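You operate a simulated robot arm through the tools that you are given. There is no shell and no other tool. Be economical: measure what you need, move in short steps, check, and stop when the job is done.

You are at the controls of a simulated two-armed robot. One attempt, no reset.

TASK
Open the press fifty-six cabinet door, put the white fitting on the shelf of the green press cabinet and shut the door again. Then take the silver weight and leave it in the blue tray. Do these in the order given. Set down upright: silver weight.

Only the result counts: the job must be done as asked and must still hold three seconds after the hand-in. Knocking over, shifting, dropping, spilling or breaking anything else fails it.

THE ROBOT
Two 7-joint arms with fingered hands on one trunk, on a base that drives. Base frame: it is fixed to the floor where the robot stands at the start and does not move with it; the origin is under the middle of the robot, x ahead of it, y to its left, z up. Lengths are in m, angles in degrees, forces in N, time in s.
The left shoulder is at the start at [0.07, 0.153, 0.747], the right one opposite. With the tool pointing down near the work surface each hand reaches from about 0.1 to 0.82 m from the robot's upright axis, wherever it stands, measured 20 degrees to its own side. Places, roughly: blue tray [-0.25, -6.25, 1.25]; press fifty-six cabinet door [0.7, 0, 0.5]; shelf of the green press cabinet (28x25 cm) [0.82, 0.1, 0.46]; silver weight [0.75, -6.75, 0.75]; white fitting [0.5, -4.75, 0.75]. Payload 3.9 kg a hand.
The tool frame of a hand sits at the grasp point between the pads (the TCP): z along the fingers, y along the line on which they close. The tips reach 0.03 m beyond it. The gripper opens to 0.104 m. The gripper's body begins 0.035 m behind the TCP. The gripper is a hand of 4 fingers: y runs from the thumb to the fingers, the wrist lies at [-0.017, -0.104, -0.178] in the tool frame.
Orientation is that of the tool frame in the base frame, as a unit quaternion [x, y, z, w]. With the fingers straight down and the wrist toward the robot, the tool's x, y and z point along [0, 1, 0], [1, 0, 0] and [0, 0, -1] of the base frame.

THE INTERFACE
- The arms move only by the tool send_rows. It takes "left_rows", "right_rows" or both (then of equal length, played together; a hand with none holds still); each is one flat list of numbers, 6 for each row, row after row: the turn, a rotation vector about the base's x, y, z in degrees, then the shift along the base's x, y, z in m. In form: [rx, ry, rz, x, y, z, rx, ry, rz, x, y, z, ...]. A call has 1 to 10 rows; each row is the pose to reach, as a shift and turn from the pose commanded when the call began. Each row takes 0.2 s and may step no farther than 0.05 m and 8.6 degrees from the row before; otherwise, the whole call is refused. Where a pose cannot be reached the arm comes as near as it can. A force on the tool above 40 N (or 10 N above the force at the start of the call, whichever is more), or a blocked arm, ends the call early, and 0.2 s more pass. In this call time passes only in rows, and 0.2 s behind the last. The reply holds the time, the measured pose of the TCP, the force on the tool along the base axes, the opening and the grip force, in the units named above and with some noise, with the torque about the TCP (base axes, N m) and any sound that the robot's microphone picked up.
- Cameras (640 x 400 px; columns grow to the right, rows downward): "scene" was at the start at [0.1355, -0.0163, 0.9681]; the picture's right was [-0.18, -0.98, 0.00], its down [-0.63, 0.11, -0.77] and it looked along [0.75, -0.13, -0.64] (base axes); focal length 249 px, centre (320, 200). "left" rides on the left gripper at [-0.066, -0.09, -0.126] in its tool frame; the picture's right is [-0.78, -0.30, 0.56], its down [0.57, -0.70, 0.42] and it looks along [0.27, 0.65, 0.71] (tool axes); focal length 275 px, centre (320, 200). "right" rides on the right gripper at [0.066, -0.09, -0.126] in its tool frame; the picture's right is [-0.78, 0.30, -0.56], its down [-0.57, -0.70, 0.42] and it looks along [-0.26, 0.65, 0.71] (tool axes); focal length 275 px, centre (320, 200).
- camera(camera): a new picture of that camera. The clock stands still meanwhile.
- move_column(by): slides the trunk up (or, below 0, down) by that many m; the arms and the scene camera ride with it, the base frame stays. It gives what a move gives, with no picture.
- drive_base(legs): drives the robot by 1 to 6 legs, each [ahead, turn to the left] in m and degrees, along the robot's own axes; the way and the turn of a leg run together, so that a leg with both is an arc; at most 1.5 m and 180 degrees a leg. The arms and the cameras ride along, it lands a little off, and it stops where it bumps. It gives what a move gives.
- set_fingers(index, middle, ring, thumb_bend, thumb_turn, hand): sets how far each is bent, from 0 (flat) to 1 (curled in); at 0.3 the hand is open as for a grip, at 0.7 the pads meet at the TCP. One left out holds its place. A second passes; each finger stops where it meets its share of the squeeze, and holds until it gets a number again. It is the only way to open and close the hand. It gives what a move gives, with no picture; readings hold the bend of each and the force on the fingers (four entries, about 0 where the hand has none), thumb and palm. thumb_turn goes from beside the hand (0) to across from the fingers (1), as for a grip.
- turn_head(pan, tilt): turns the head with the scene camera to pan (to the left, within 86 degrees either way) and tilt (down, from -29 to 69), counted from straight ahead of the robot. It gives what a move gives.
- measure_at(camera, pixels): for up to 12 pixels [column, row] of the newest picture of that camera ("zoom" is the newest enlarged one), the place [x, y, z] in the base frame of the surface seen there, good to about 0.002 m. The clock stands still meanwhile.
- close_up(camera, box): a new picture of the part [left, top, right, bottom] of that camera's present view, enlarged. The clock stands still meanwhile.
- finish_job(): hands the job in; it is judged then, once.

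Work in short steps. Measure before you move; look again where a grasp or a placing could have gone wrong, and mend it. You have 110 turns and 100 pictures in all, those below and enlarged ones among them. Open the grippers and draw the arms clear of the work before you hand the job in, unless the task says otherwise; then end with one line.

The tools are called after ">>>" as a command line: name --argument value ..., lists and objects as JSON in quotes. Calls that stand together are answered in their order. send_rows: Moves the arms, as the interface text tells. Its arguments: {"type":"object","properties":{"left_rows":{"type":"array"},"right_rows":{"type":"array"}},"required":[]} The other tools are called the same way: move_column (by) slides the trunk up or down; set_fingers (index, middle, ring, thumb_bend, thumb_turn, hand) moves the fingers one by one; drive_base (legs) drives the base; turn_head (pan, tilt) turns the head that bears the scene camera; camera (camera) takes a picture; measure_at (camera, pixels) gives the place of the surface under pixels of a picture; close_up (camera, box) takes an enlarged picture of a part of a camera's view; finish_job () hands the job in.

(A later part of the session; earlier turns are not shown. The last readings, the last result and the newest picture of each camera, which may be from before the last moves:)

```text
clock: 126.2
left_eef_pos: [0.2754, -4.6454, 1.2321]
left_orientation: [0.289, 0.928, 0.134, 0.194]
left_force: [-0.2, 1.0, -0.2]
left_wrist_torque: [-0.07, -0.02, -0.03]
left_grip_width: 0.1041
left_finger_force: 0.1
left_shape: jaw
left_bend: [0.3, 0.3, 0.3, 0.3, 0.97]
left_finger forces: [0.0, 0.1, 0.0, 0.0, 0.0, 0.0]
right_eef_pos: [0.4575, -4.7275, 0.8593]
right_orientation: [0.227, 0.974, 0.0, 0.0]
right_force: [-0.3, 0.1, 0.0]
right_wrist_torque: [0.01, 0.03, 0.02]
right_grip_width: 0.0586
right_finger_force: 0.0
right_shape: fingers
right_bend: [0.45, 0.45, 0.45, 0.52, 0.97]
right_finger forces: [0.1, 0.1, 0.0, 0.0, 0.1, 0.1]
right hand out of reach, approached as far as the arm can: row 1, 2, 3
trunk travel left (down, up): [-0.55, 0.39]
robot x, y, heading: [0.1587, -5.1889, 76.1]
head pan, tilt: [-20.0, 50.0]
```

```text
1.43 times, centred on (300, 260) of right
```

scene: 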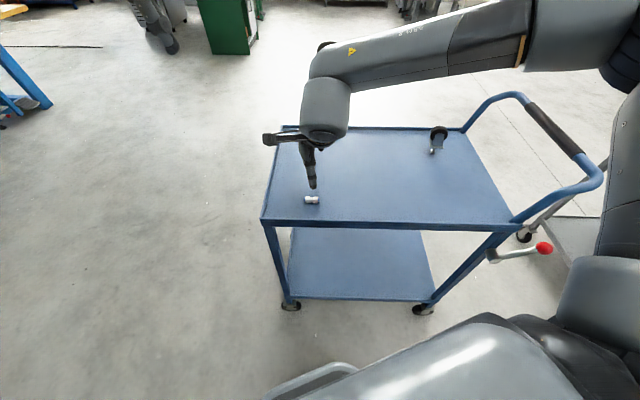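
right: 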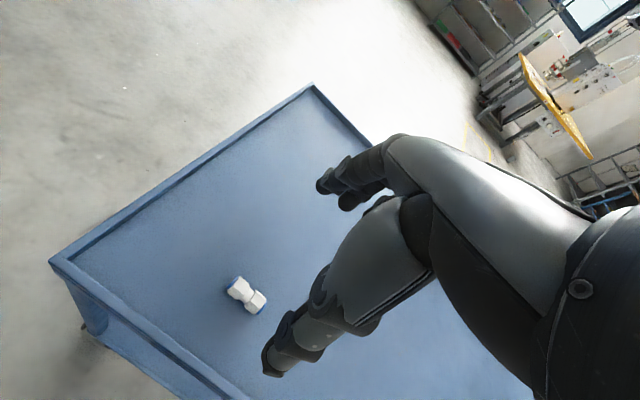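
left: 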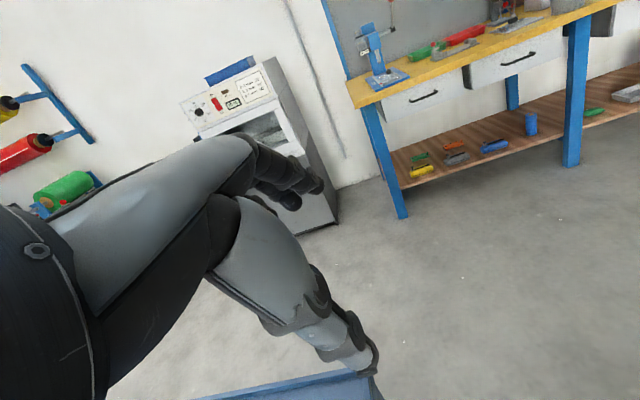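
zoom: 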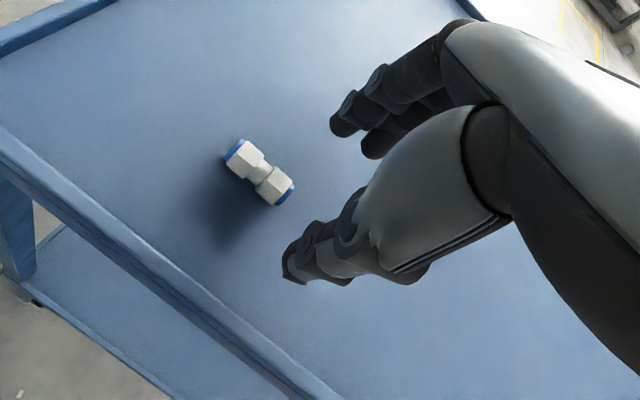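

It ran out of reach going down and drifted; lowering the trunk will fix that. I lift the hand back over the fitting, then lower the column 0.14 m.

>>> send_rows --right_rows '[0, 0, 0, -0.005, 0.008, 0.04, 0, 0, 0, -0.012, 0.018, 0.08, 0, 0, 0, -0.0175, 0.0255, 0.11]'

>>> move_column --by -0.13

>>> close_up --camera "right" --box '[160, 120, 440, 400]'

```text
clock: 127.0
left_eef_pos: [0.2753, -4.6452, 1.2323]
left_orientation: [0.29, 0.928, 0.133, 0.194]
left_force: [-0.3, 0.0, 0.3]
left_wrist_torque: [0.02, 0.04, 0.01]
left_grip_width: 0.1039
left_finger_force: 0.0
left_shape: jaw
left_bend: [0.3, 0.3, 0.3, 0.3, 0.97]
left_finger forces: [0.1, 0.0, 0.0, 0.0, 0.0, 0.0]
right_eef_pos: [0.4409, -4.7039, 0.9682]
right_orientation: [0.226, 0.974, -0.001, 0.0]
right_force: [-0.2, -0.4, 0.5]
right_wrist_torque: [-0.04, -0.02, 0.0]
right_grip_width: 0.058
right_finger_force: 0.1
right_shape: fingers
right_bend: [0.45, 0.45, 0.45, 0.52, 0.97]
right_finger forces: [0.0, 0.0, 0.0, 0.0, 0.0, 0.0]
trunk travel left (down, up): [-0.55, 0.39]
robot x, y, heading: [0.1585, -5.189, 76.0]
head pan, tilt: [-20.0, 50.0]
```

```text
clock: 128.6
left_eef_pos: [0.2753, -4.6468, 1.1036]
left_orientation: [0.29, 0.928, 0.132, 0.195]
left_force: [0.0, -0.1, 0.7]
left_wrist_torque: [0.01, 0.01, 0.01]
left_grip_width: 0.1039
left_finger_force: 0.1
left_shape: jaw
left_bend: [0.3, 0.3, 0.3, 0.3, 0.97]
left_finger forces: [0.0, 0.0, 0.1, 0.0, 0.1, 0.0]
right_eef_pos: [0.441, -4.7027, 0.8395]
right_orientation: [0.226, 0.974, 0.0, 0.001]
right_force: [1.3, -1.1, -0.1]
right_wrist_torque: [-0.02, -0.01, 0.01]
right_grip_width: 0.0584
right_finger_force: 0.0
right_shape: fingers
right_bend: [0.45, 0.45, 0.45, 0.52, 0.97]
right_finger forces: [0.0, 0.0, 0.0, 0.1, 0.0, 0.0]
trunk travel left (down, up): [-0.42, 0.52]
robot x, y, heading: [0.1546, -5.1895, 76.0]
head pan, tilt: [-20.0, 50.0]
```

```text
1.43 times, centred on (300, 260) of right
```

zoom: 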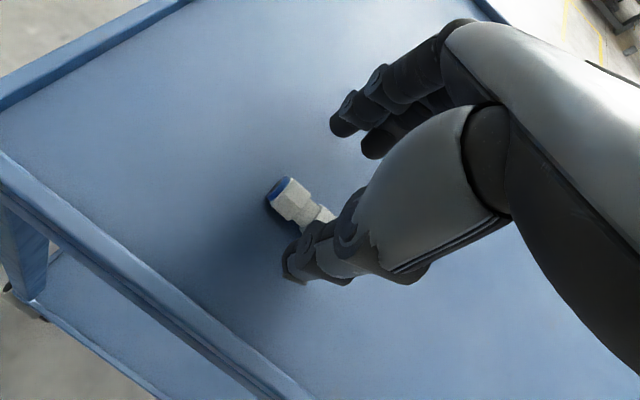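

The fitting lies between thumb and fingers. I descend 2.5 cm and close.

>>> send_rows --right_rows '[0, 0, 0, 0, 0, -0.012, 0, 0, 0, 0, 0, -0.025]'

>>> set_fingers --hand "right" --index 0.75 --middle 0.75 --ring 0.75 --thumb_bend 0.72

>>> close_up --camera "right" --box '[160, 120, 440, 400]'

```text
clock: 129.2
left_eef_pos: [0.2754, -4.6459, 1.102]
left_orientation: [0.289, 0.928, 0.134, 0.195]
left_force: [-0.2, 0.3, -0.8]
left_wrist_torque: [0.01, 0.01, -0.02]
left_grip_width: 0.1041
left_finger_force: 0.0
left_shape: jaw
left_bend: [0.3, 0.3, 0.3, 0.3, 0.97]
left_finger forces: [0.0, 0.1, 0.0, 0.1, 0.1, 0.0]
right_eef_pos: [0.4416, -4.7029, 0.8155]
right_orientation: [0.226, 0.974, 0.001, 0.001]
right_force: [0.9, 0.3, 2.6]
right_wrist_torque: [0.06, -0.04, -0.02]
right_grip_width: 0.058
right_finger_force: 0.4
right_shape: fingers
right_bend: [0.45, 0.45, 0.45, 0.52, 0.97]
right_finger forces: [0.0, 1.6, 0.0, 0.0, 0.1, 0.0]
trunk travel left (down, up): [-0.42, 0.52]
robot x, y, heading: [0.1603, -5.1881, 76.2]
head pan, tilt: [-20.0, 50.0]
```

```text
clock: 130.2
left_eef_pos: [0.2752, -4.6461, 1.1031]
left_orientation: [0.289, 0.928, 0.134, 0.194]
left_force: [0.3, 0.5, 1.5]
left_wrist_torque: [-0.02, 0.03, -0.02]
left_grip_width: 0.104
left_finger_force: 0.1
left_shape: jaw
left_bend: [0.3, 0.3, 0.3, 0.3, 0.97]
left_finger forces: [0.0, 0.1, 0.0, 0.0, 0.0, 0.1]
right_eef_pos: [0.4424, -4.7028, 0.8137]
right_orientation: [0.227, 0.974, 0.0, 0.0]
right_force: [-0.5, -0.6, 0.5]
right_wrist_torque: [0.01, -0.01, -0.01]
right_grip_width: 0.0142
right_finger_force: 12.1
right_shape: fingers
right_bend: [0.74, 0.74, 0.75, 0.63, 0.96]
right_finger forces: [8.3, 3.6, 0.0, 0.0, 11.9, 0.1]
trunk travel left (down, up): [-0.42, 0.52]
robot x, y, heading: [0.1573, -5.191, 75.8]
head pan, tilt: [-20.0, 50.0]
```

```text
1.43 times, centred on (300, 260) of right
```

zoom: 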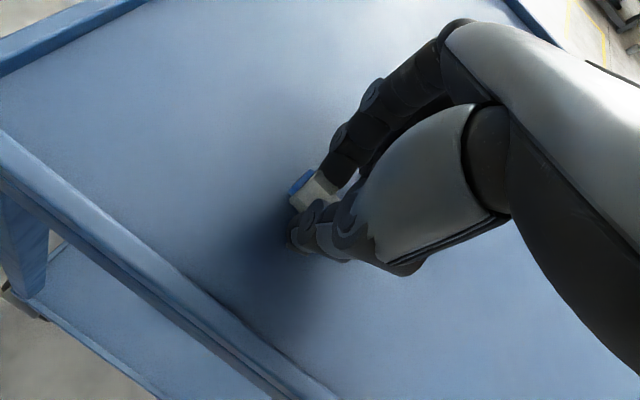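

The fitting is held (width 14 mm, 12 N). I lift it and check.

>>> send_rows --right_rows '[0, 0, 0, 0, 0, 0.03, 0, 0, 0, 0, 0, 0.07, 0, 0, 0, 0, 0, 0.11]'

>>> close_up --camera "right" --box '[160, 120, 440, 400]'

```text
clock: 131.0
left_eef_pos: [0.2758, -4.6466, 1.1019]
left_orientation: [0.289, 0.928, 0.134, 0.194]
left_force: [-0.3, 0.3, 0.6]
left_wrist_torque: [0.0, 0.01, -0.01]
left_grip_width: 0.104
left_finger_force: 0.0
left_shape: jaw
left_bend: [0.3, 0.3, 0.3, 0.3, 0.97]
left_finger forces: [0.0, 0.1, 0.0, 0.1, 0.1, 0.1]
right_eef_pos: [0.4415, -4.7045, 0.9248]
right_orientation: [0.226, 0.974, -0.001, 0.0]
right_force: [0.0, 0.5, 0.1]
right_wrist_torque: [0.01, -0.03, 0.01]
right_grip_width: 0.014
right_finger_force: 11.9
right_shape: fingers
right_bend: [0.74, 0.74, 0.75, 0.63, 0.96]
right_finger forces: [8.3, 3.7, 0.0, 0.0, 12.0, 0.0]
trunk travel left (down, up): [-0.42, 0.52]
robot x, y, heading: [0.1594, -5.1905, 75.7]
head pan, tilt: [-20.0, 50.0]
```

```text
1.43 times, centred on (300, 260) of right
```

zoom: 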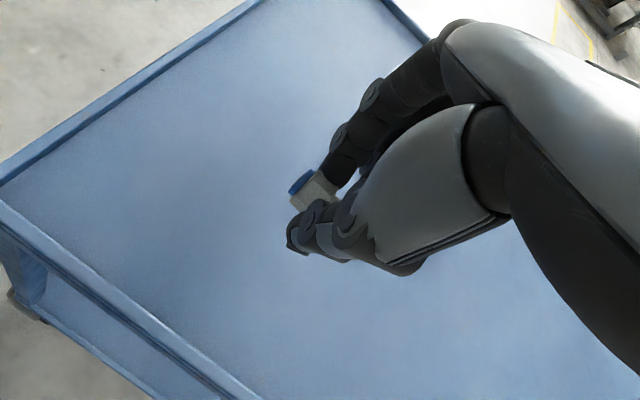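

The fitting is secure. I raise the trunk and drive back the way I came, toward the cabinet.

>>> move_column --by 0.15

>>> drive_base --legs '[[0, 86], [0.36, 0], [0, -61], [1.0, 0], [0, -27]]'

>>> turn_head --pan 0 --tilt 30

>>> camera --camera "scene"

```text
clock: 132.7
left_eef_pos: [0.2761, -4.6449, 1.2514]
left_orientation: [0.289, 0.928, 0.133, 0.195]
left_force: [0.0, -0.6, 0.8]
left_wrist_torque: [0.0, 0.01, 0.0]
left_grip_width: 0.1041
left_finger_force: 0.1
left_shape: jaw
left_bend: [0.3, 0.3, 0.3, 0.3, 0.97]
left_finger forces: [0.0, 0.0, 0.0, 0.0, 0.1, 0.1]
right_eef_pos: [0.4418, -4.7027, 1.0739]
right_orientation: [0.227, 0.974, -0.001, 0.001]
right_force: [0.6, 0.1, -0.2]
right_wrist_torque: [0.0, 0.0, 0.01]
right_grip_width: 0.0142
right_finger_force: 12.4
right_shape: fingers
right_bend: [0.74, 0.74, 0.75, 0.63, 0.96]
right_finger forces: [8.3, 3.8, 0.0, 0.0, 12.0, 0.0]
trunk travel left (down, up): [-0.57, 0.37]
robot x, y, heading: [0.1575, -5.1922, 76.1]
head pan, tilt: [-20.0, 50.0]
```

```text
clock: 147.5
left_eef_pos: [-0.2159, -3.5604, 1.2517]
left_orientation: [0.314, 0.92, 0.128, 0.198]
left_force: [0.2, 0.3, 0.3]
left_wrist_torque: [-0.02, 0.02, 0.0]
left_grip_width: 0.1037
left_finger_force: 0.0
left_shape: jaw
left_bend: [0.3, 0.3, 0.3, 0.3, 0.97]
left_finger forces: [0.1, 0.0, 0.0, 0.0, 0.0, 0.0]
right_eef_pos: [-0.0531, -3.626, 1.0748]
right_orientation: [0.251, 0.968, -0.001, 0.0]
right_force: [-0.2, 0.9, 0.4]
right_wrist_torque: [0.01, 0.0, 0.01]
right_grip_width: 0.0134
right_finger_force: 10.1
right_shape: fingers
right_bend: [0.74, 0.74, 0.75, 0.63, 0.96]
right_finger forces: [7.4, 3.2, 0.0, 0.1, 10.5, 0.2]
trunk travel left (down, up): [-0.57, 0.37]
robot x, y, heading: [-0.3618, -4.1009, 73.1]
head pan, tilt: [-20.0, 50.0]
```

```text
clock: 148.4
left_eef_pos: [-0.2166, -3.56, 1.2509]
left_orientation: [0.313, 0.92, 0.128, 0.198]
left_force: [0.4, 0.0, 0.5]
left_wrist_torque: [0.03, 0.02, -0.01]
left_grip_width: 0.1038
left_finger_force: 0.0
left_shape: jaw
left_bend: [0.3, 0.3, 0.3, 0.3, 0.97]
left_finger forces: [0.0, 0.0, 0.0, 0.0, 0.1, 0.1]
right_eef_pos: [-0.0535, -3.6267, 1.0735]
right_orientation: [0.251, 0.968, 0.0, -0.001]
right_force: [0.5, 0.5, 0.3]
right_wrist_torque: [0.0, -0.01, -0.01]
right_grip_width: 0.0136
right_finger_force: 10.3
right_shape: fingers
right_bend: [0.74, 0.74, 0.75, 0.63, 0.96]
right_finger forces: [7.3, 3.2, 0.0, 0.1, 10.6, 0.0]
trunk travel left (down, up): [-0.57, 0.37]
robot x, y, heading: [-0.3622, -4.0986, 73.1]
head pan, tilt: [0.0, 30.0]
```

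```text
53 pictures are left
```

scene: 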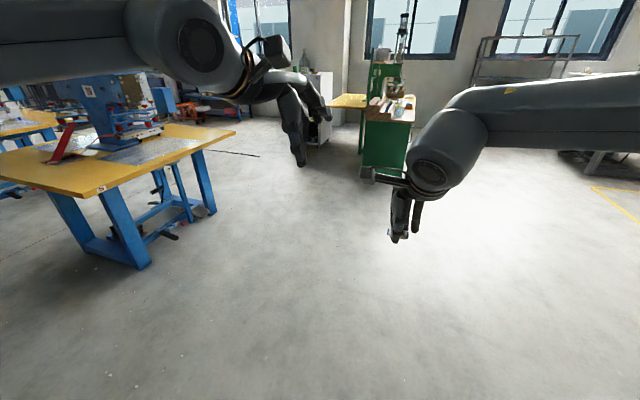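

Grip eased slightly to 10 N, so I tighten the thumb a bit, then drive on between table 26 and the green bench to a staging point before the cabinet.

>>> set_fingers --hand "right" --index 0.78 --middle 0.78 --thumb_bend 0.76

>>> drive_base --legs '[[0, 2], [1.35, 0], [1.34, 0], [0, 33], [0.88, 0], [0, -60]]'

>>> turn_head --pan 0 --tilt 45

>>> camera --camera "scene"

```text
clock: 149.4
left_eef_pos: [-0.2166, -3.5602, 1.2525]
left_orientation: [0.313, 0.92, 0.128, 0.197]
left_force: [-0.4, 0.5, 0.3]
left_wrist_torque: [-0.02, -0.01, 0.0]
left_grip_width: 0.1039
left_finger_force: 0.0
left_shape: jaw
left_bend: [0.3, 0.3, 0.3, 0.3, 0.97]
left_finger forces: [0.0, 0.0, 0.0, 0.0, 0.0, 0.1]
right_eef_pos: [-0.0523, -3.6267, 1.075]
right_orientation: [0.252, 0.968, 0.0, 0.001]
right_force: [-0.2, 0.1, 0.8]
right_wrist_torque: [-0.02, -0.03, 0.03]
right_grip_width: 0.0136
right_finger_force: 18.2
right_shape: fingers
right_bend: [0.76, 0.77, 0.75, 0.62, 0.95]
right_finger forces: [11.7, 7.1, 0.0, 0.1, 17.7, 0.1]
trunk travel left (down, up): [-0.57, 0.37]
robot x, y, heading: [-0.3622, -4.096, 73.0]
head pan, tilt: [0.0, 30.0]
```

```text
clock: 171.3
left_eef_pos: [0.3732, -0.2286, 1.2515]
left_orientation: [0.497, 0.835, 0.085, 0.22]
left_force: [-0.1, -0.2, 0.1]
left_wrist_torque: [0.0, -0.03, 0.01]
left_grip_width: 0.1039
left_finger_force: 0.1
left_shape: jaw
left_bend: [0.3, 0.3, 0.3, 0.3, 0.97]
left_finger forces: [0.1, 0.0, 0.0, 0.0, 0.0, 0.0]
right_eef_pos: [0.4944, -0.3551, 1.075]
right_orientation: [0.446, 0.895, 0.0, 0.0]
right_force: [0.7, -0.5, -0.6]
right_wrist_torque: [-0.01, -0.03, 0.01]
right_grip_width: 0.0135
right_finger_force: 18.1
right_shape: fingers
right_bend: [0.76, 0.77, 0.75, 0.63, 0.95]
right_finger forces: [11.7, 6.3, 0.0, 0.0, 17.0, 0.1]
trunk travel left (down, up): [-0.57, 0.37]
robot x, y, heading: [0.0202, -0.6621, 49.1]
head pan, tilt: [0.0, 30.0]
```

```text
clock: 172.1
left_eef_pos: [0.3728, -0.2291, 1.2522]
left_orientation: [0.497, 0.835, 0.085, 0.219]
left_force: [0.6, -0.1, 0.3]
left_wrist_torque: [0.0, 0.0, 0.01]
left_grip_width: 0.1039
left_finger_force: 0.0
left_shape: jaw
left_bend: [0.3, 0.3, 0.3, 0.3, 0.97]
left_finger forces: [0.0, 0.1, 0.1, 0.0, 0.0, 0.0]
right_eef_pos: [0.4949, -0.3556, 1.074]
right_orientation: [0.447, 0.895, 0.001, 0.0]
right_force: [0.6, 0.0, -0.7]
right_wrist_torque: [0.01, 0.02, -0.01]
right_grip_width: 0.0131
right_finger_force: 17.6
right_shape: fingers
right_bend: [0.76, 0.77, 0.75, 0.63, 0.95]
right_finger forces: [11.7, 6.3, 0.0, 0.0, 17.0, 0.0]
trunk travel left (down, up): [-0.57, 0.37]
robot x, y, heading: [0.0212, -0.6643, 49.1]
head pan, tilt: [0.0, 45.0]
```

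```text
52 pictures are left
```

scene: 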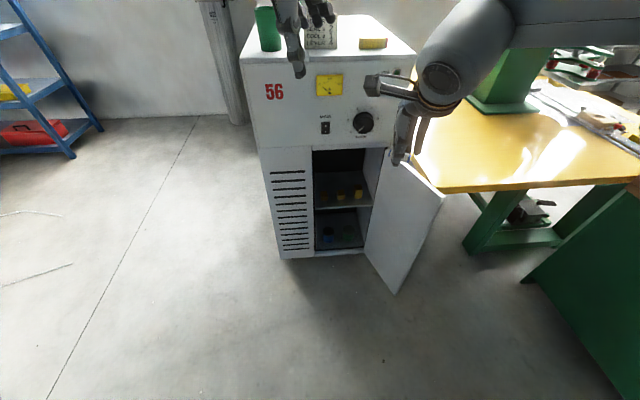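

Clear view of the open cabinet. I lower the trunk 0.42 m to work at shelf height and look inside.

>>> move_column --by -0.42

>>> turn_head --pan 5 --tilt 30

>>> camera --camera "scene"

```text
refused: -0.42 is not a number from -0.4 to 0.4
```

```text
clock: 172.8
left_eef_pos: [0.3721, -0.2284, 1.2527]
left_orientation: [0.497, 0.835, 0.085, 0.22]
left_force: [-0.9, -0.3, 0.4]
left_wrist_torque: [0.02, -0.01, 0.02]
left_grip_width: 0.1039
left_finger_force: 0.0
left_shape: jaw
left_bend: [0.3, 0.3, 0.3, 0.3, 0.97]
left_finger forces: [0.0, 0.1, 0.0, 0.0, 0.0, 0.0]
right_eef_pos: [0.4952, -0.3565, 1.0747]
right_orientation: [0.445, 0.895, 0.0, 0.0]
right_force: [-0.2, 0.6, 0.4]
right_wrist_torque: [-0.02, 0.0, -0.02]
right_grip_width: 0.0132
right_finger_force: 17.6
right_shape: fingers
right_bend: [0.76, 0.77, 0.75, 0.63, 0.95]
right_finger forces: [11.8, 6.3, 0.0, 0.1, 17.0, 0.0]
trunk travel left (down, up): [-0.57, 0.37]
robot x, y, heading: [0.026, -0.6572, 49.2]
head pan, tilt: [5.0, 30.0]
```

```text
51 pictures are left
```

scene: 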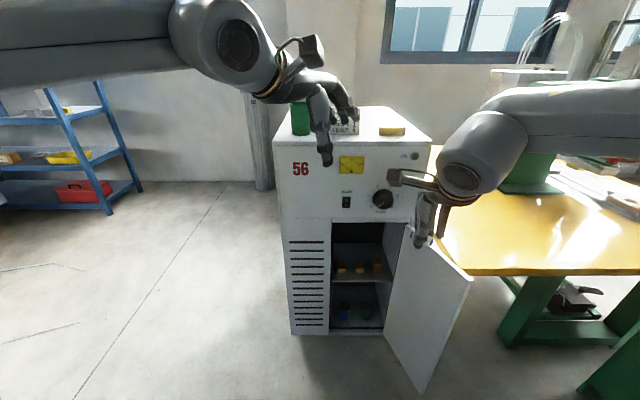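

The limit is 0.4 m per call; I lower by 0.4.

>>> move_column --by -0.4

>>> close_up --camera "scene" --box '[270, 60, 490, 260]'

```text
clock: 176.7
left_eef_pos: [0.3712, -0.229, 0.8516]
left_orientation: [0.497, 0.835, 0.084, 0.22]
left_force: [0.1, -0.1, -0.7]
left_wrist_torque: [-0.01, 0.02, 0.02]
left_grip_width: 0.1039
left_finger_force: 0.0
left_shape: jaw
left_bend: [0.3, 0.3, 0.3, 0.3, 0.97]
left_finger forces: [0.0, 0.0, 0.1, 0.1, 0.0, 0.0]
right_eef_pos: [0.4944, -0.3551, 0.6753]
right_orientation: [0.446, 0.895, 0.0, 0.0]
right_force: [0.7, -0.1, 0.6]
right_wrist_torque: [0.0, -0.02, -0.01]
right_grip_width: 0.0134
right_finger_force: 17.7
right_shape: fingers
right_bend: [0.76, 0.77, 0.75, 0.63, 0.95]
right_finger forces: [11.7, 6.4, 0.0, 0.0, 17.1, 0.1]
trunk travel left (down, up): [-0.17, 0.77]
robot x, y, heading: [0.0234, -0.6614, 49.2]
head pan, tilt: [5.0, 30.0]
```

```text
2.00 times, centred on (380, 160) of scene
```

zoom: 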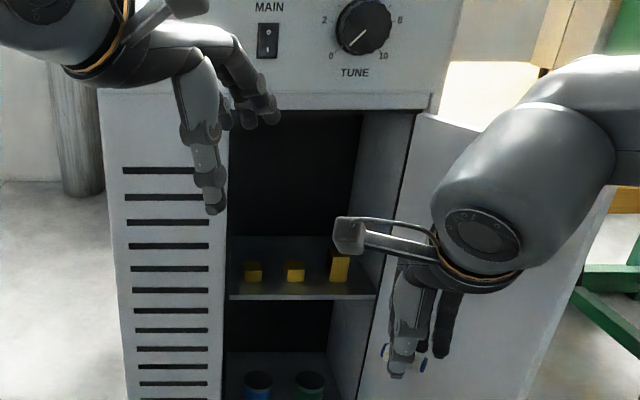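

Three yellow blocks stand on the shelf near the front. I measure them, the shelf and the opening.

>>> measure_at --camera "zoom" --pixels '[[253, 275], [295, 275], [340, 272], [253, 262], [340, 256], [232, 297], [375, 297], [270, 290], [318, 245], [270, 240], [400, 115], [300, 110]]'

>>> measure_at --camera "zoom" --pixels '[[246, 270], [261, 270], [287, 270], [304, 270], [332, 268], [348, 268], [229, 200], [396, 200], [360, 215], [270, 255], [480, 330], [300, 215]]'

```text
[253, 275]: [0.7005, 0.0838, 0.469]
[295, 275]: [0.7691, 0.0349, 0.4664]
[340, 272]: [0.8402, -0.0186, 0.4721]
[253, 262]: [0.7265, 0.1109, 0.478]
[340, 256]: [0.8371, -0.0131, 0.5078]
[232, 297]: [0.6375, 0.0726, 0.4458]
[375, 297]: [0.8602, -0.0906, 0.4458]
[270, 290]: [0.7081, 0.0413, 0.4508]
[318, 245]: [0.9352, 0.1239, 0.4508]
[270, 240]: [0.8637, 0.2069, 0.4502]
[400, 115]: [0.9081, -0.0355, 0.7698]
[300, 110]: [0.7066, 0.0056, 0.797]
```

```text
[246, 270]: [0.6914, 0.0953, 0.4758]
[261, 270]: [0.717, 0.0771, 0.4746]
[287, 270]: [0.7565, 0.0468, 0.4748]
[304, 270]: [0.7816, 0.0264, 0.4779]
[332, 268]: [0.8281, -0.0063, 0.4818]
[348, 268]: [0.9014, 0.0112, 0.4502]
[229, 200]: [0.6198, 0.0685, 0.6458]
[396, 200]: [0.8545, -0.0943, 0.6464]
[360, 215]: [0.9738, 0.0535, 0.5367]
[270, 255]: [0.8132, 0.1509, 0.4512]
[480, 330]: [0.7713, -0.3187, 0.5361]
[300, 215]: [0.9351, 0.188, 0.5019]
```

Shelf top is z 0.451; blocks sit 4.5–7.5 cm behind its front edge, so I'll place behind them near (0.844,0.126). I check where the right elbow and door are before driving in.

>>> turn_head --pan -25 --tilt 35

>>> camera --camera "scene"

```text
clock: 177.6
left_eef_pos: [0.3744, -0.2302, 0.8514]
left_orientation: [0.496, 0.836, 0.085, 0.22]
left_force: [-0.1, 0.3, -0.2]
left_wrist_torque: [-0.01, -0.01, 0.01]
left_grip_width: 0.1038
left_finger_force: 0.0
left_shape: jaw
left_bend: [0.3, 0.3, 0.3, 0.3, 0.97]
left_finger forces: [0.0, 0.1, 0.0, 0.0, 0.1, 0.0]
right_eef_pos: [0.4947, -0.3558, 0.6751]
right_orientation: [0.446, 0.895, 0.0, 0.0]
right_force: [-1.0, -0.3, -0.3]
right_wrist_torque: [0.02, -0.01, 0.04]
right_grip_width: 0.0133
right_finger_force: 18.1
right_shape: fingers
right_bend: [0.76, 0.77, 0.75, 0.63, 0.95]
right_finger forces: [11.7, 6.4, 0.0, 0.0, 17.0, 0.0]
trunk travel left (down, up): [-0.17, 0.77]
robot x, y, heading: [0.0227, -0.6599, 49.2]
head pan, tilt: [-25.0, 35.0]
```

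```text
49 pictures are left
```

scene: 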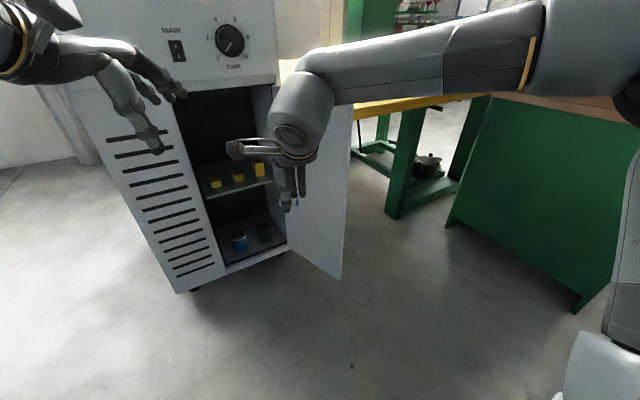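

>>> measure_at --camera "scene" --pixels '[[290, 100], [330, 90], [400, 65], [450, 55], [510, 50], [560, 50], [610, 60], [630, 150], [345, 260], [350, 110], [580, 305], [450, 222]]'

```text
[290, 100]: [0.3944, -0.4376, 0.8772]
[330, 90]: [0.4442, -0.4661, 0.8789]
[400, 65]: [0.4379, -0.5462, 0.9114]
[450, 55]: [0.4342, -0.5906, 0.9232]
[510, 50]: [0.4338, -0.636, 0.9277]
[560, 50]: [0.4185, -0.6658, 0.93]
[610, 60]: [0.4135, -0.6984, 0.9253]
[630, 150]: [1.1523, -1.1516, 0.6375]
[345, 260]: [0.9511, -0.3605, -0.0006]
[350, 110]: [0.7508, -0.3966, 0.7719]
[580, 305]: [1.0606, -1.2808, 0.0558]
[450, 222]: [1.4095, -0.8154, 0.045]
```

The forearm with elbow out would hit the open door if I just drove straight in. I'll instead work from further left with heading ≈30°; first I tuck the left hand in and set the right hand's tilt and position.

>>> send_rows --right_rows '[3.6, -4.8, 0, -0.012, -0.02, -0.015, 7.2, -9.6, 0, -0.024, -0.04, -0.03, 10.8, -14.4, 0, -0.036, -0.06, -0.045, 10.8, -14.4, 0, -0.048, -0.08, -0.06, 10.8, -14.4, 0, -0.06, -0.1, -0.075, 10.8, -14.4, 0, -0.074, -0.125, -0.09, 10.8, -14.4, 0, -0.086, -0.146, -0.1, 10.8, -14.4, 0, -0.086, -0.146, -0.1]' --left_rows '[0, 0, 0, -0.042, -0.014, 0, 0, 0, 0, -0.084, -0.028, 0, 0, 0, 0, -0.126, -0.042, 0, 0, 0, 0, -0.168, -0.056, 0, 0, 0, 0, -0.21, -0.07, 0, 0, 0, 0, -0.252, -0.084, 0, 0, 0, 0, -0.294, -0.098, 0, 0, 0, 0, -0.339, -0.11, 0]'

>>> send_rows --right_rows '[0, 0, 7.25, 0, 0, 0, 0, 0, 14.5, 0, 0, 0, 0, 0, 21.75, 0, 0, 0, 0, 0, 29, 0, 0, 0]'

>>> camera --camera "scene"

```text
clock: 179.4
left_eef_pos: [0.0338, -0.3388, 0.8525]
left_orientation: [0.497, 0.835, 0.085, 0.221]
left_force: [-0.9, -0.7, -0.5]
left_wrist_torque: [-0.02, 0.02, -0.02]
left_grip_width: 0.1038
left_finger_force: 0.1
left_shape: jaw
left_bend: [0.3, 0.3, 0.3, 0.3, 0.97]
left_finger forces: [0.1, 0.0, 0.1, 0.1, 0.0, 0.0]
right_eef_pos: [0.4351, -0.4543, 0.6005]
right_orientation: [0.44, 0.884, 0.141, 0.07]
right_force: [-0.4, 0.7, -0.4]
right_wrist_torque: [-0.02, 0.0, 0.0]
right_grip_width: 0.0132
right_finger_force: 18.1
right_shape: fingers
right_bend: [0.76, 0.77, 0.75, 0.63, 0.95]
right_finger forces: [11.9, 6.4, 0.1, 0.1, 17.4, 0.1]
right hand out of reach, approached as far as the arm can: row 6, 7, 8
trunk travel left (down, up): [-0.17, 0.77]
robot x, y, heading: [0.0229, -0.6577, 49.0]
head pan, tilt: [-25.0, 35.0]
```

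```text
clock: 180.4
left_eef_pos: [0.0329, -0.3389, 0.8519]
left_orientation: [0.497, 0.835, 0.084, 0.219]
left_force: [-0.4, 0.5, 0.8]
left_wrist_torque: [-0.02, 0.0, -0.04]
left_grip_width: 0.1036
left_finger_force: 0.0
left_shape: jaw
left_bend: [0.3, 0.3, 0.3, 0.3, 0.97]
left_finger forces: [0.0, 0.1, 0.0, 0.1, 0.0, 0.0]
right_eef_pos: [0.4342, -0.4568, 0.6008]
right_orientation: [0.206, 0.966, 0.154, 0.033]
right_force: [0.2, -0.1, -0.6]
right_wrist_torque: [-0.02, 0.0, -0.02]
right_grip_width: 0.0132
right_finger_force: 17.8
right_shape: fingers
right_bend: [0.76, 0.77, 0.75, 0.63, 0.95]
right_finger forces: [11.8, 6.6, 0.0, 0.1, 17.4, 0.0]
trunk travel left (down, up): [-0.17, 0.77]
robot x, y, heading: [0.0255, -0.6593, 49.2]
head pan, tilt: [-25.0, 35.0]
```

```text
48 pictures are left
```

scene: 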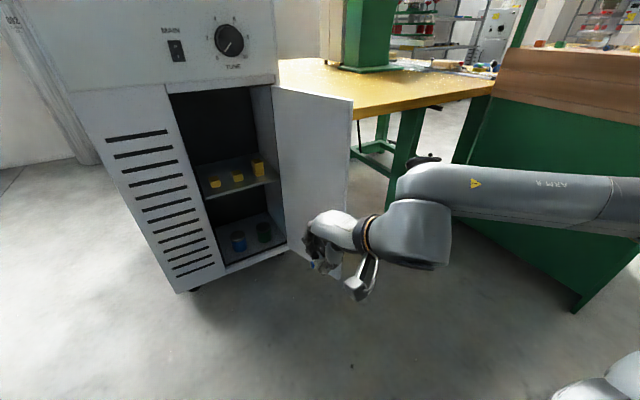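

The hand posture is reached. I measure the forearm line to predict its clearance with the door.

>>> measure_at --camera "scene" --pixels '[[420, 225], [470, 195], [530, 195], [590, 200], [635, 205], [350, 230], [350, 130], [280, 100]]'

```text
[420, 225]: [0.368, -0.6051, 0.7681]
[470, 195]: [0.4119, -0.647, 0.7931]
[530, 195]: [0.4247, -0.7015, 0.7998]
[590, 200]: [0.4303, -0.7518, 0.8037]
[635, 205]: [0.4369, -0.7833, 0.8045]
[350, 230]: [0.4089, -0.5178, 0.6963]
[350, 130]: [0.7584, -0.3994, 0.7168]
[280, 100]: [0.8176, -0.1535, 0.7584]
```

Predicted elbow stays about 7 cm clear of the door. I drive via (-0.1,-0.34) and in along heading 30°.

>>> drive_base --legs '[[0, 61], [0.34, 0], [0, -80]]'

>>> drive_base --legs '[[0.36, 0]]'

>>> turn_head --pan 0 --tilt 35

>>> camera --camera "scene"

```text
clock: 188.8
left_eef_pos: [0.0189, -0.0385, 0.851]
left_orientation: [0.625, 0.744, 0.048, 0.231]
left_force: [-0.1, 0.3, 0.1]
left_wrist_torque: [-0.04, 0.01, 0.05]
left_grip_width: 0.1039
left_finger_force: 0.1
left_shape: jaw
left_bend: [0.3, 0.3, 0.3, 0.3, 0.97]
left_finger forces: [0.0, 0.1, 0.0, 0.0, 0.0, 0.1]
right_eef_pos: [0.3616, -0.277, 0.5998]
right_orientation: [0.359, 0.92, 0.146, 0.057]
right_force: [0.0, -0.1, 0.1]
right_wrist_torque: [0.02, 0.01, 0.02]
right_grip_width: 0.0131
right_finger_force: 18.2
right_shape: fingers
right_bend: [0.76, 0.77, 0.75, 0.63, 0.95]
right_finger forces: [11.8, 6.4, 0.0, 0.1, 17.3, 0.0]
trunk travel left (down, up): [-0.17, 0.77]
robot x, y, heading: [-0.0958, -0.3413, 30.5]
head pan, tilt: [-25.0, 35.0]
```

```text
clock: 191.1
left_eef_pos: [0.3304, 0.1464, 0.8514]
left_orientation: [0.625, 0.744, 0.047, 0.231]
left_force: [0.9, -0.6, 0.4]
left_wrist_torque: [-0.01, 0.02, -0.06]
left_grip_width: 0.1039
left_finger_force: 0.1
left_shape: jaw
left_bend: [0.3, 0.3, 0.3, 0.3, 0.97]
left_finger forces: [0.0, 0.0, 0.0, 0.0, 0.1, 0.0]
right_eef_pos: [0.6716, -0.0929, 0.5993]
right_orientation: [0.358, 0.92, 0.146, 0.057]
right_force: [0.4, -0.2, -0.2]
right_wrist_torque: [0.0, 0.01, 0.01]
right_grip_width: 0.013
right_finger_force: 17.5
right_shape: fingers
right_bend: [0.76, 0.77, 0.75, 0.63, 0.95]
right_finger forces: [11.7, 6.3, 0.0, 0.1, 17.4, 0.1]
trunk travel left (down, up): [-0.17, 0.77]
robot x, y, heading: [0.2183, -0.1555, 30.7]
head pan, tilt: [-25.0, 35.0]
```

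```text
clock: 192.0
left_eef_pos: [0.3309, 0.1453, 0.8513]
left_orientation: [0.625, 0.744, 0.049, 0.231]
left_force: [0.4, -0.1, 0.0]
left_wrist_torque: [-0.01, -0.02, 0.02]
left_grip_width: 0.1039
left_finger_force: 0.1
left_shape: jaw
left_bend: [0.3, 0.3, 0.3, 0.3, 0.97]
left_finger forces: [0.0, 0.1, 0.1, 0.1, 0.0, 0.0]
right_eef_pos: [0.6728, -0.0933, 0.6007]
right_orientation: [0.358, 0.921, 0.145, 0.055]
right_force: [-0.5, 0.0, 0.2]
right_wrist_torque: [-0.01, -0.02, 0.01]
right_grip_width: 0.0131
right_finger_force: 17.4
right_shape: fingers
right_bend: [0.76, 0.77, 0.75, 0.63, 0.95]
right_finger forces: [11.7, 6.4, 0.0, 0.0, 17.3, 0.0]
trunk travel left (down, up): [-0.17, 0.77]
robot x, y, heading: [0.2196, -0.16, 30.6]
head pan, tilt: [0.0, 35.0]
```

```text
47 pictures are left
```

scene: 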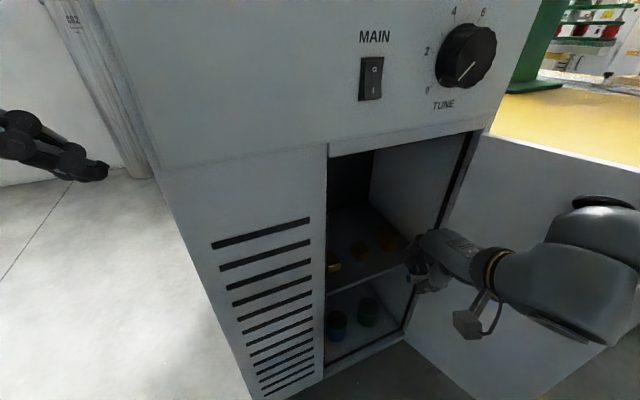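

The hand is in front of the opening at mid-width. I lower it to z≈0.55 and advance inward in two stages, watching forces.

>>> send_rows --right_rows '[0, 0, 0, 0, 0, -0.03, 0, 0, 0, 0, 0, -0.053, 0, 0, 0, 0.0236, 0.0323, -0.053, 0, 0, 0, 0.0472, 0.0646, -0.053, 0, 0, 0, 0.0708, 0.0969, -0.053, 0, 0, 0, 0.0944, 0.1292, -0.053]'

>>> camera --camera "scene"

>>> camera --camera "right"

```text
clock: 193.4
left_eef_pos: [0.3306, 0.1458, 0.8517]
left_orientation: [0.624, 0.745, 0.049, 0.231]
left_force: [0.0, -0.1, -0.5]
left_wrist_torque: [-0.03, 0.0, -0.02]
left_grip_width: 0.1039
left_finger_force: 0.0
left_shape: jaw
left_bend: [0.3, 0.3, 0.3, 0.3, 0.97]
left_finger forces: [0.0, 0.1, 0.0, 0.0, 0.0, 0.0]
right_eef_pos: [0.769, 0.0365, 0.5479]
right_orientation: [0.357, 0.921, 0.146, 0.057]
right_force: [0.3, 0.8, -0.3]
right_wrist_torque: [-0.04, 0.01, 0.02]
right_grip_width: 0.0127
right_finger_force: 17.2
right_shape: fingers
right_bend: [0.77, 0.77, 0.75, 0.63, 0.95]
right_finger forces: [11.7, 6.1, 0.0, 0.0, 17.1, 0.0]
trunk travel left (down, up): [-0.17, 0.77]
robot x, y, heading: [0.2169, -0.1581, 30.4]
head pan, tilt: [0.0, 35.0]
```

```text
46 pictures are left
```

scene: 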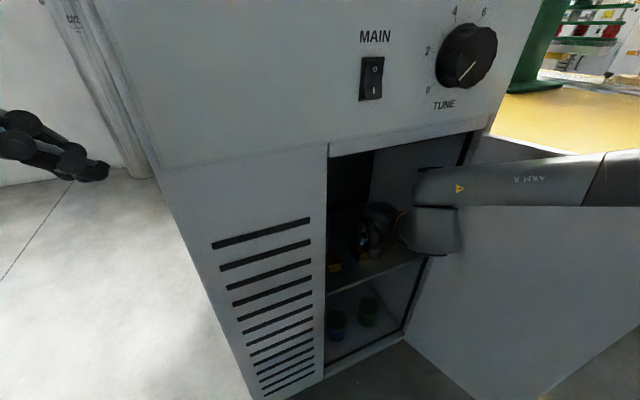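

```text
45 pictures are left
```

right: 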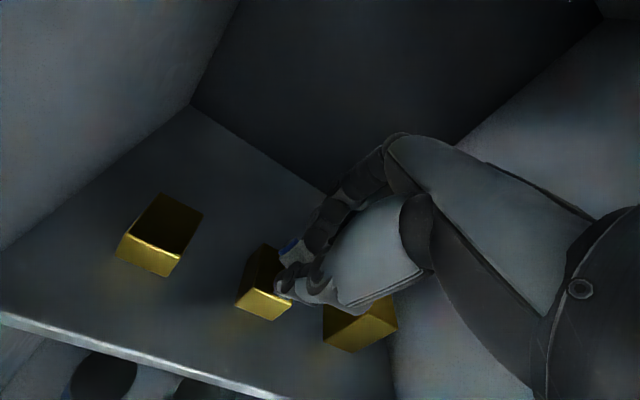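

Hand is inside above the blocks with no contact force. I check forearm-to-door distance before the last 11 cm.

>>> measure_at --camera "scene" --pixels '[[450, 190], [520, 185], [590, 180], [630, 180], [630, 230], [560, 230], [480, 230], [600, 160], [480, 150]]'

```text
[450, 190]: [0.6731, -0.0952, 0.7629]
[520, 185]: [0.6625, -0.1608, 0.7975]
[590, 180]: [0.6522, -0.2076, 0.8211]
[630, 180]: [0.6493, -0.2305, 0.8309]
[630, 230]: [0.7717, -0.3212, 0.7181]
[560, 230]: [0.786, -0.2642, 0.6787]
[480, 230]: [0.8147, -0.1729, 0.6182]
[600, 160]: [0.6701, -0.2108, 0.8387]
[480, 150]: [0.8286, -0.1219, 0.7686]
```

Forearm to door has ~5 cm, but its top is near the lip (z≈0.79). I'll advance 6 cm, then lower with the trunk so the whole arm goes down.

>>> send_rows --right_rows '[0, 0, 0, 0.0177, 0.0242, 0, 0, 0, 0, 0.0355, 0.0484, 0]'

>>> move_column --by -0.035

>>> camera --camera "right"

>>> camera --camera "scene"

```text
clock: 194.0
left_eef_pos: [0.3307, 0.1449, 0.8529]
left_orientation: [0.625, 0.745, 0.048, 0.231]
left_force: [-0.5, -0.4, 0.1]
left_wrist_torque: [0.02, -0.01, 0.0]
left_grip_width: 0.1039
left_finger_force: 0.0
left_shape: jaw
left_bend: [0.3, 0.3, 0.3, 0.3, 0.97]
left_finger forces: [0.1, 0.0, 0.0, 0.1, 0.1, 0.0]
right_eef_pos: [0.7921, 0.0479, 0.5616]
right_orientation: [0.358, 0.92, 0.146, 0.057]
right_force: [0.0, -0.7, -0.1]
right_wrist_torque: [0.0, -0.03, 0.0]
right_grip_width: 0.0128
right_finger_force: 17.1
right_shape: fingers
right_bend: [0.77, 0.77, 0.75, 0.63, 0.95]
right_finger forces: [11.7, 6.3, 0.0, 0.0, 17.1, 0.0]
right hand out of reach, approached as far as the arm can: row 1, 2
trunk travel left (down, up): [-0.17, 0.77]
robot x, y, heading: [0.2191, -0.1548, 30.6]
head pan, tilt: [0.0, 35.0]
```

```text
clock: 194.8
left_eef_pos: [0.3303, 0.1463, 0.8161]
left_orientation: [0.625, 0.744, 0.048, 0.231]
left_force: [-0.4, -0.4, 0.5]
left_wrist_torque: [-0.02, 0.0, 0.02]
left_grip_width: 0.104
left_finger_force: 0.0
left_shape: jaw
left_bend: [0.3, 0.3, 0.3, 0.3, 0.97]
left_finger forces: [0.1, 0.0, 0.0, 0.1, 0.1, 0.1]
right_eef_pos: [0.7911, 0.0492, 0.5277]
right_orientation: [0.358, 0.921, 0.147, 0.057]
right_force: [0.3, 0.3, -0.4]
right_wrist_torque: [-0.02, 0.01, 0.02]
right_grip_width: 0.0128
right_finger_force: 17.8
right_shape: fingers
right_bend: [0.77, 0.77, 0.75, 0.63, 0.95]
right_finger forces: [11.8, 6.2, 0.1, 0.1, 17.1, 0.0]
trunk travel left (down, up): [-0.135, 0.805]
robot x, y, heading: [0.2186, -0.1572, 30.6]
head pan, tilt: [0.0, 35.0]
```

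```text
44 pictures are left
```

right: 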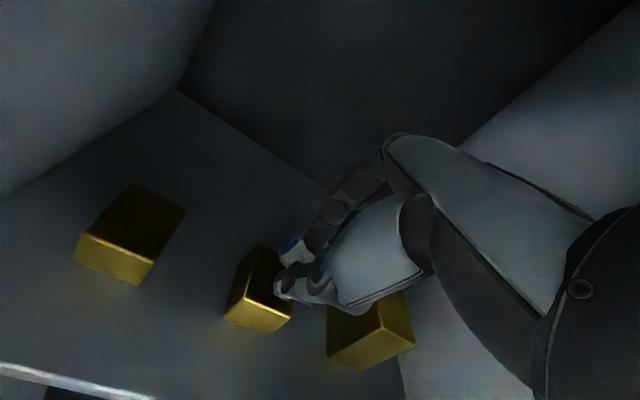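

```text
43 pictures are left
```

scene: 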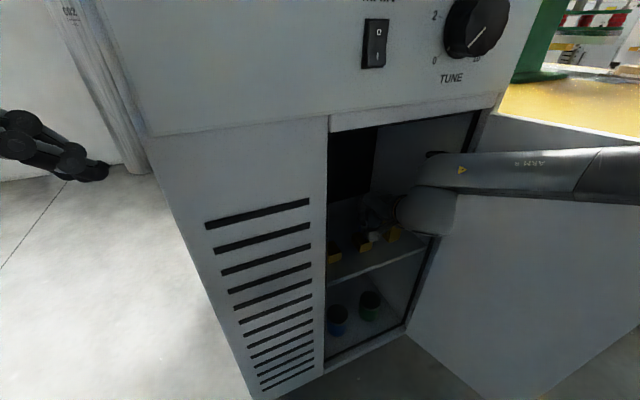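

The arm is at its limit at depth 7 cm. I retract the left hand a bit, then creep the base 6 cm forward with a 4° left turn, which moves the hand ~8 cm deeper.

>>> send_rows --left_rows '[0, 0, 0, -0.04, -0.01, 0, 0, 0, 0, -0.08, -0.02, 0, 0, 0, 0, -0.12, -0.03, 0]'

>>> drive_base --legs '[[0.06, 4]]'

>>> camera --camera "right"

>>> camera --camera "scene"

```text
clock: 195.6
left_eef_pos: [0.2086, 0.1152, 0.8171]
left_orientation: [0.625, 0.744, 0.047, 0.231]
left_force: [0.1, -0.3, -0.1]
left_wrist_torque: [-0.04, 0.0, 0.02]
left_grip_width: 0.1039
left_finger_force: 0.0
left_shape: jaw
left_bend: [0.3, 0.3, 0.3, 0.3, 0.97]
left_finger forces: [0.1, 0.0, 0.0, 0.0, 0.1, 0.1]
right_eef_pos: [0.7902, 0.0489, 0.5278]
right_orientation: [0.358, 0.92, 0.146, 0.057]
right_force: [-0.6, 0.6, -0.5]
right_wrist_torque: [0.01, -0.01, 0.04]
right_grip_width: 0.0127
right_finger_force: 18.0
right_shape: fingers
right_bend: [0.77, 0.77, 0.75, 0.63, 0.95]
right_finger forces: [11.6, 6.2, 0.1, 0.1, 17.1, 0.0]
trunk travel left (down, up): [-0.135, 0.805]
robot x, y, heading: [0.2167, -0.1546, 30.7]
head pan, tilt: [0.0, 35.0]
```

```text
clock: 196.5
left_eef_pos: [0.2421, 0.1461, 0.8175]
left_orientation: [0.599, 0.765, 0.056, 0.23]
left_force: [0.0, -0.7, -0.1]
left_wrist_torque: [0.0, 0.01, 0.03]
left_grip_width: 0.104
left_finger_force: 0.0
left_shape: jaw
left_bend: [0.3, 0.3, 0.3, 0.3, 0.97]
left_finger forces: [0.0, 0.0, 0.0, 0.0, 0.1, 0.0]
right_eef_pos: [0.8264, 0.1199, 0.5272]
right_orientation: [0.327, 0.932, 0.148, 0.052]
right_force: [-0.4, 0.7, -0.2]
right_wrist_torque: [-0.01, -0.03, -0.02]
right_grip_width: 0.0129
right_finger_force: 17.2
right_shape: fingers
right_bend: [0.77, 0.77, 0.75, 0.63, 0.95]
right_finger forces: [11.7, 6.3, 0.0, 0.0, 17.0, 0.1]
trunk travel left (down, up): [-0.135, 0.805]
robot x, y, heading: [0.2687, -0.1211, 34.7]
head pan, tilt: [0.0, 35.0]
```

```text
42 pictures are left
```

right: 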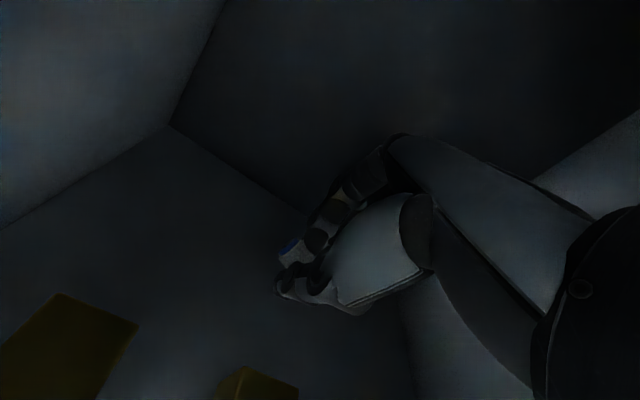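

```text
41 pictures are left
```

scene: 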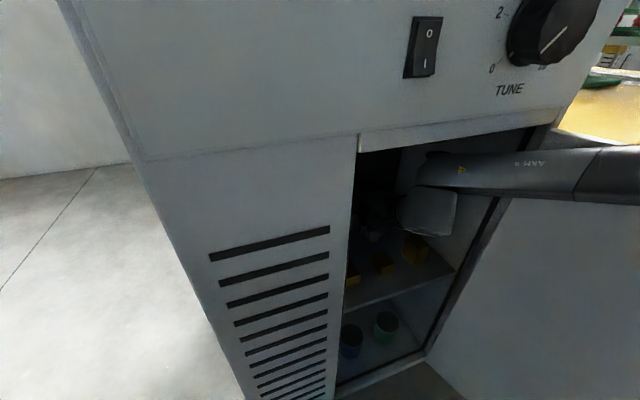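

TCP is at depth 15 cm, well behind the blocks. I lower with the trunk in steps, watching force.

>>> move_column --by -0.034

>>> move_column --by -0.006

>>> close_up --camera "right" --box '[160, 150, 480, 390]'

```text
clock: 197.3
left_eef_pos: [0.2424, 0.146, 0.7849]
left_orientation: [0.599, 0.765, 0.056, 0.229]
left_force: [0.0, -0.5, -0.4]
left_wrist_torque: [0.0, 0.01, 0.04]
left_grip_width: 0.1038
left_finger_force: 0.0
left_shape: jaw
left_bend: [0.3, 0.3, 0.3, 0.3, 0.97]
left_finger forces: [0.0, 0.1, 0.0, 0.0, 0.0, 0.0]
right_eef_pos: [0.8264, 0.1204, 0.4931]
right_orientation: [0.326, 0.932, 0.148, 0.052]
right_force: [-0.4, -0.5, -0.7]
right_wrist_torque: [0.0, -0.03, 0.04]
right_grip_width: 0.0131
right_finger_force: 18.0
right_shape: fingers
right_bend: [0.77, 0.77, 0.75, 0.63, 0.95]
right_finger forces: [11.8, 6.4, 0.0, 0.0, 17.4, 0.0]
trunk travel left (down, up): [-0.101, 0.839]
robot x, y, heading: [0.2688, -0.1233, 34.4]
head pan, tilt: [0.0, 35.0]
```

```text
clock: 197.8
left_eef_pos: [0.2397, 0.1452, 0.7776]
left_orientation: [0.599, 0.765, 0.057, 0.23]
left_force: [-0.4, 0.4, 0.2]
left_wrist_torque: [0.0, 0.0, 0.04]
left_grip_width: 0.1039
left_finger_force: 0.0
left_shape: jaw
left_bend: [0.3, 0.3, 0.3, 0.3, 0.97]
left_finger forces: [0.0, 0.1, 0.1, 0.1, 0.0, 0.0]
right_eef_pos: [0.8263, 0.1195, 0.4924]
right_orientation: [0.325, 0.932, 0.152, 0.053]
right_force: [-2.3, -4.6, 19.9]
right_wrist_torque: [-0.31, 0.44, 0.11]
right_grip_width: 0.0123
right_finger_force: 30.6
right_shape: fingers
right_bend: [0.77, 0.77, 0.75, 0.64, 0.95]
right_finger forces: [12.9, 7.9, 0.0, 0.0, 40.2, 0.0]
trunk travel left (down, up): [-0.095, 0.845]
robot x, y, heading: [0.2705, -0.1274, 34.6]
head pan, tilt: [0.0, 35.0]
```

```text
1.67 times, centred on (320, 270) of right
```

zoom: 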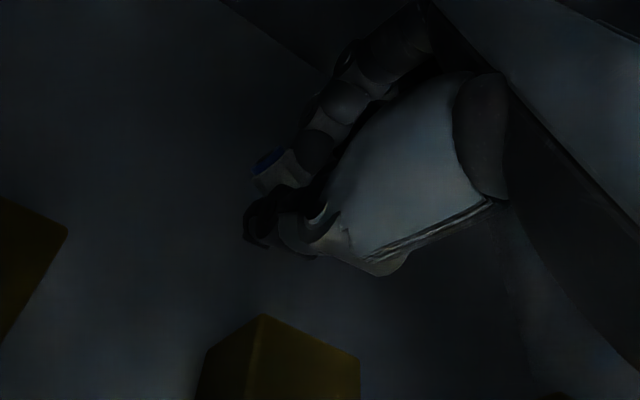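

The thumb touches the shelf (20 N up). I relieve 3 mm and open the fingers.

>>> move_column --by 0.004

>>> set_fingers --hand "right" --index 0.5 --middle 0.5 --ring 0.5 --thumb_bend 0.6

>>> close_up --camera "right" --box '[160, 150, 480, 390]'

```text
clock: 198.4
left_eef_pos: [0.2412, 0.147, 0.7818]
left_orientation: [0.599, 0.765, 0.057, 0.229]
left_force: [-0.2, 0.0, 0.0]
left_wrist_torque: [-0.03, -0.01, -0.01]
left_grip_width: 0.104
left_finger_force: 0.0
left_shape: jaw
left_bend: [0.3, 0.3, 0.3, 0.3, 0.97]
left_finger forces: [0.1, 0.0, 0.0, 0.0, 0.1, 0.0]
right_eef_pos: [0.8263, 0.1187, 0.4915]
right_orientation: [0.326, 0.932, 0.148, 0.053]
right_force: [2.2, -1.4, 9.9]
right_wrist_torque: [-0.1, 0.11, 0.02]
right_grip_width: 0.0125
right_finger_force: 26.3
right_shape: fingers
right_bend: [0.77, 0.77, 0.75, 0.64, 0.95]
right_finger forces: [13.3, 8.1, 0.1, 0.1, 31.8, 0.0]
trunk travel left (down, up): [-0.099, 0.841]
robot x, y, heading: [0.2615, -0.1226, 34.6]
head pan, tilt: [0.0, 35.0]
```

```text
clock: 199.4
left_eef_pos: [0.2418, 0.1445, 0.7816]
left_orientation: [0.598, 0.766, 0.056, 0.23]
left_force: [-0.7, 0.6, -0.5]
left_wrist_torque: [0.01, 0.01, -0.01]
left_grip_width: 0.1042
left_finger_force: 0.1
left_shape: jaw
left_bend: [0.3, 0.3, 0.3, 0.3, 0.97]
left_finger forces: [0.0, 0.0, 0.1, 0.0, 0.1, 0.1]
right_eef_pos: [0.8263, 0.1196, 0.4919]
right_orientation: [0.326, 0.932, 0.148, 0.053]
right_force: [-1.5, 1.0, 3.8]
right_wrist_torque: [0.03, 0.11, 0.0]
right_grip_width: 0.0389
right_finger_force: 2.2
right_shape: fingers
right_bend: [0.5, 0.5, 0.5, 0.61, 0.96]
right_finger forces: [0.1, 0.1, 0.1, 0.0, 3.6, 0.0]
trunk travel left (down, up): [-0.099, 0.841]
robot x, y, heading: [0.2721, -0.1249, 34.6]
head pan, tilt: [0.0, 35.0]
```

```text
1.67 times, centred on (320, 270) of right
```

zoom: 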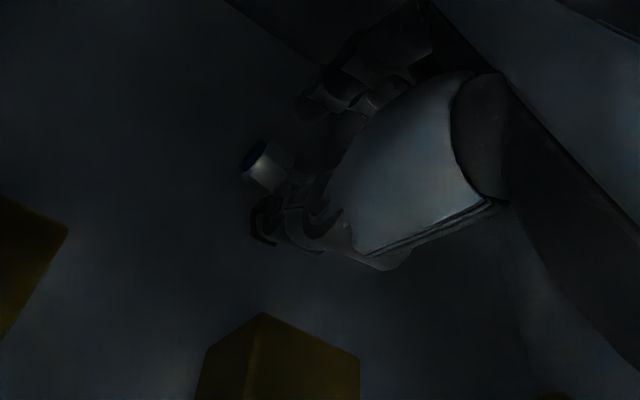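

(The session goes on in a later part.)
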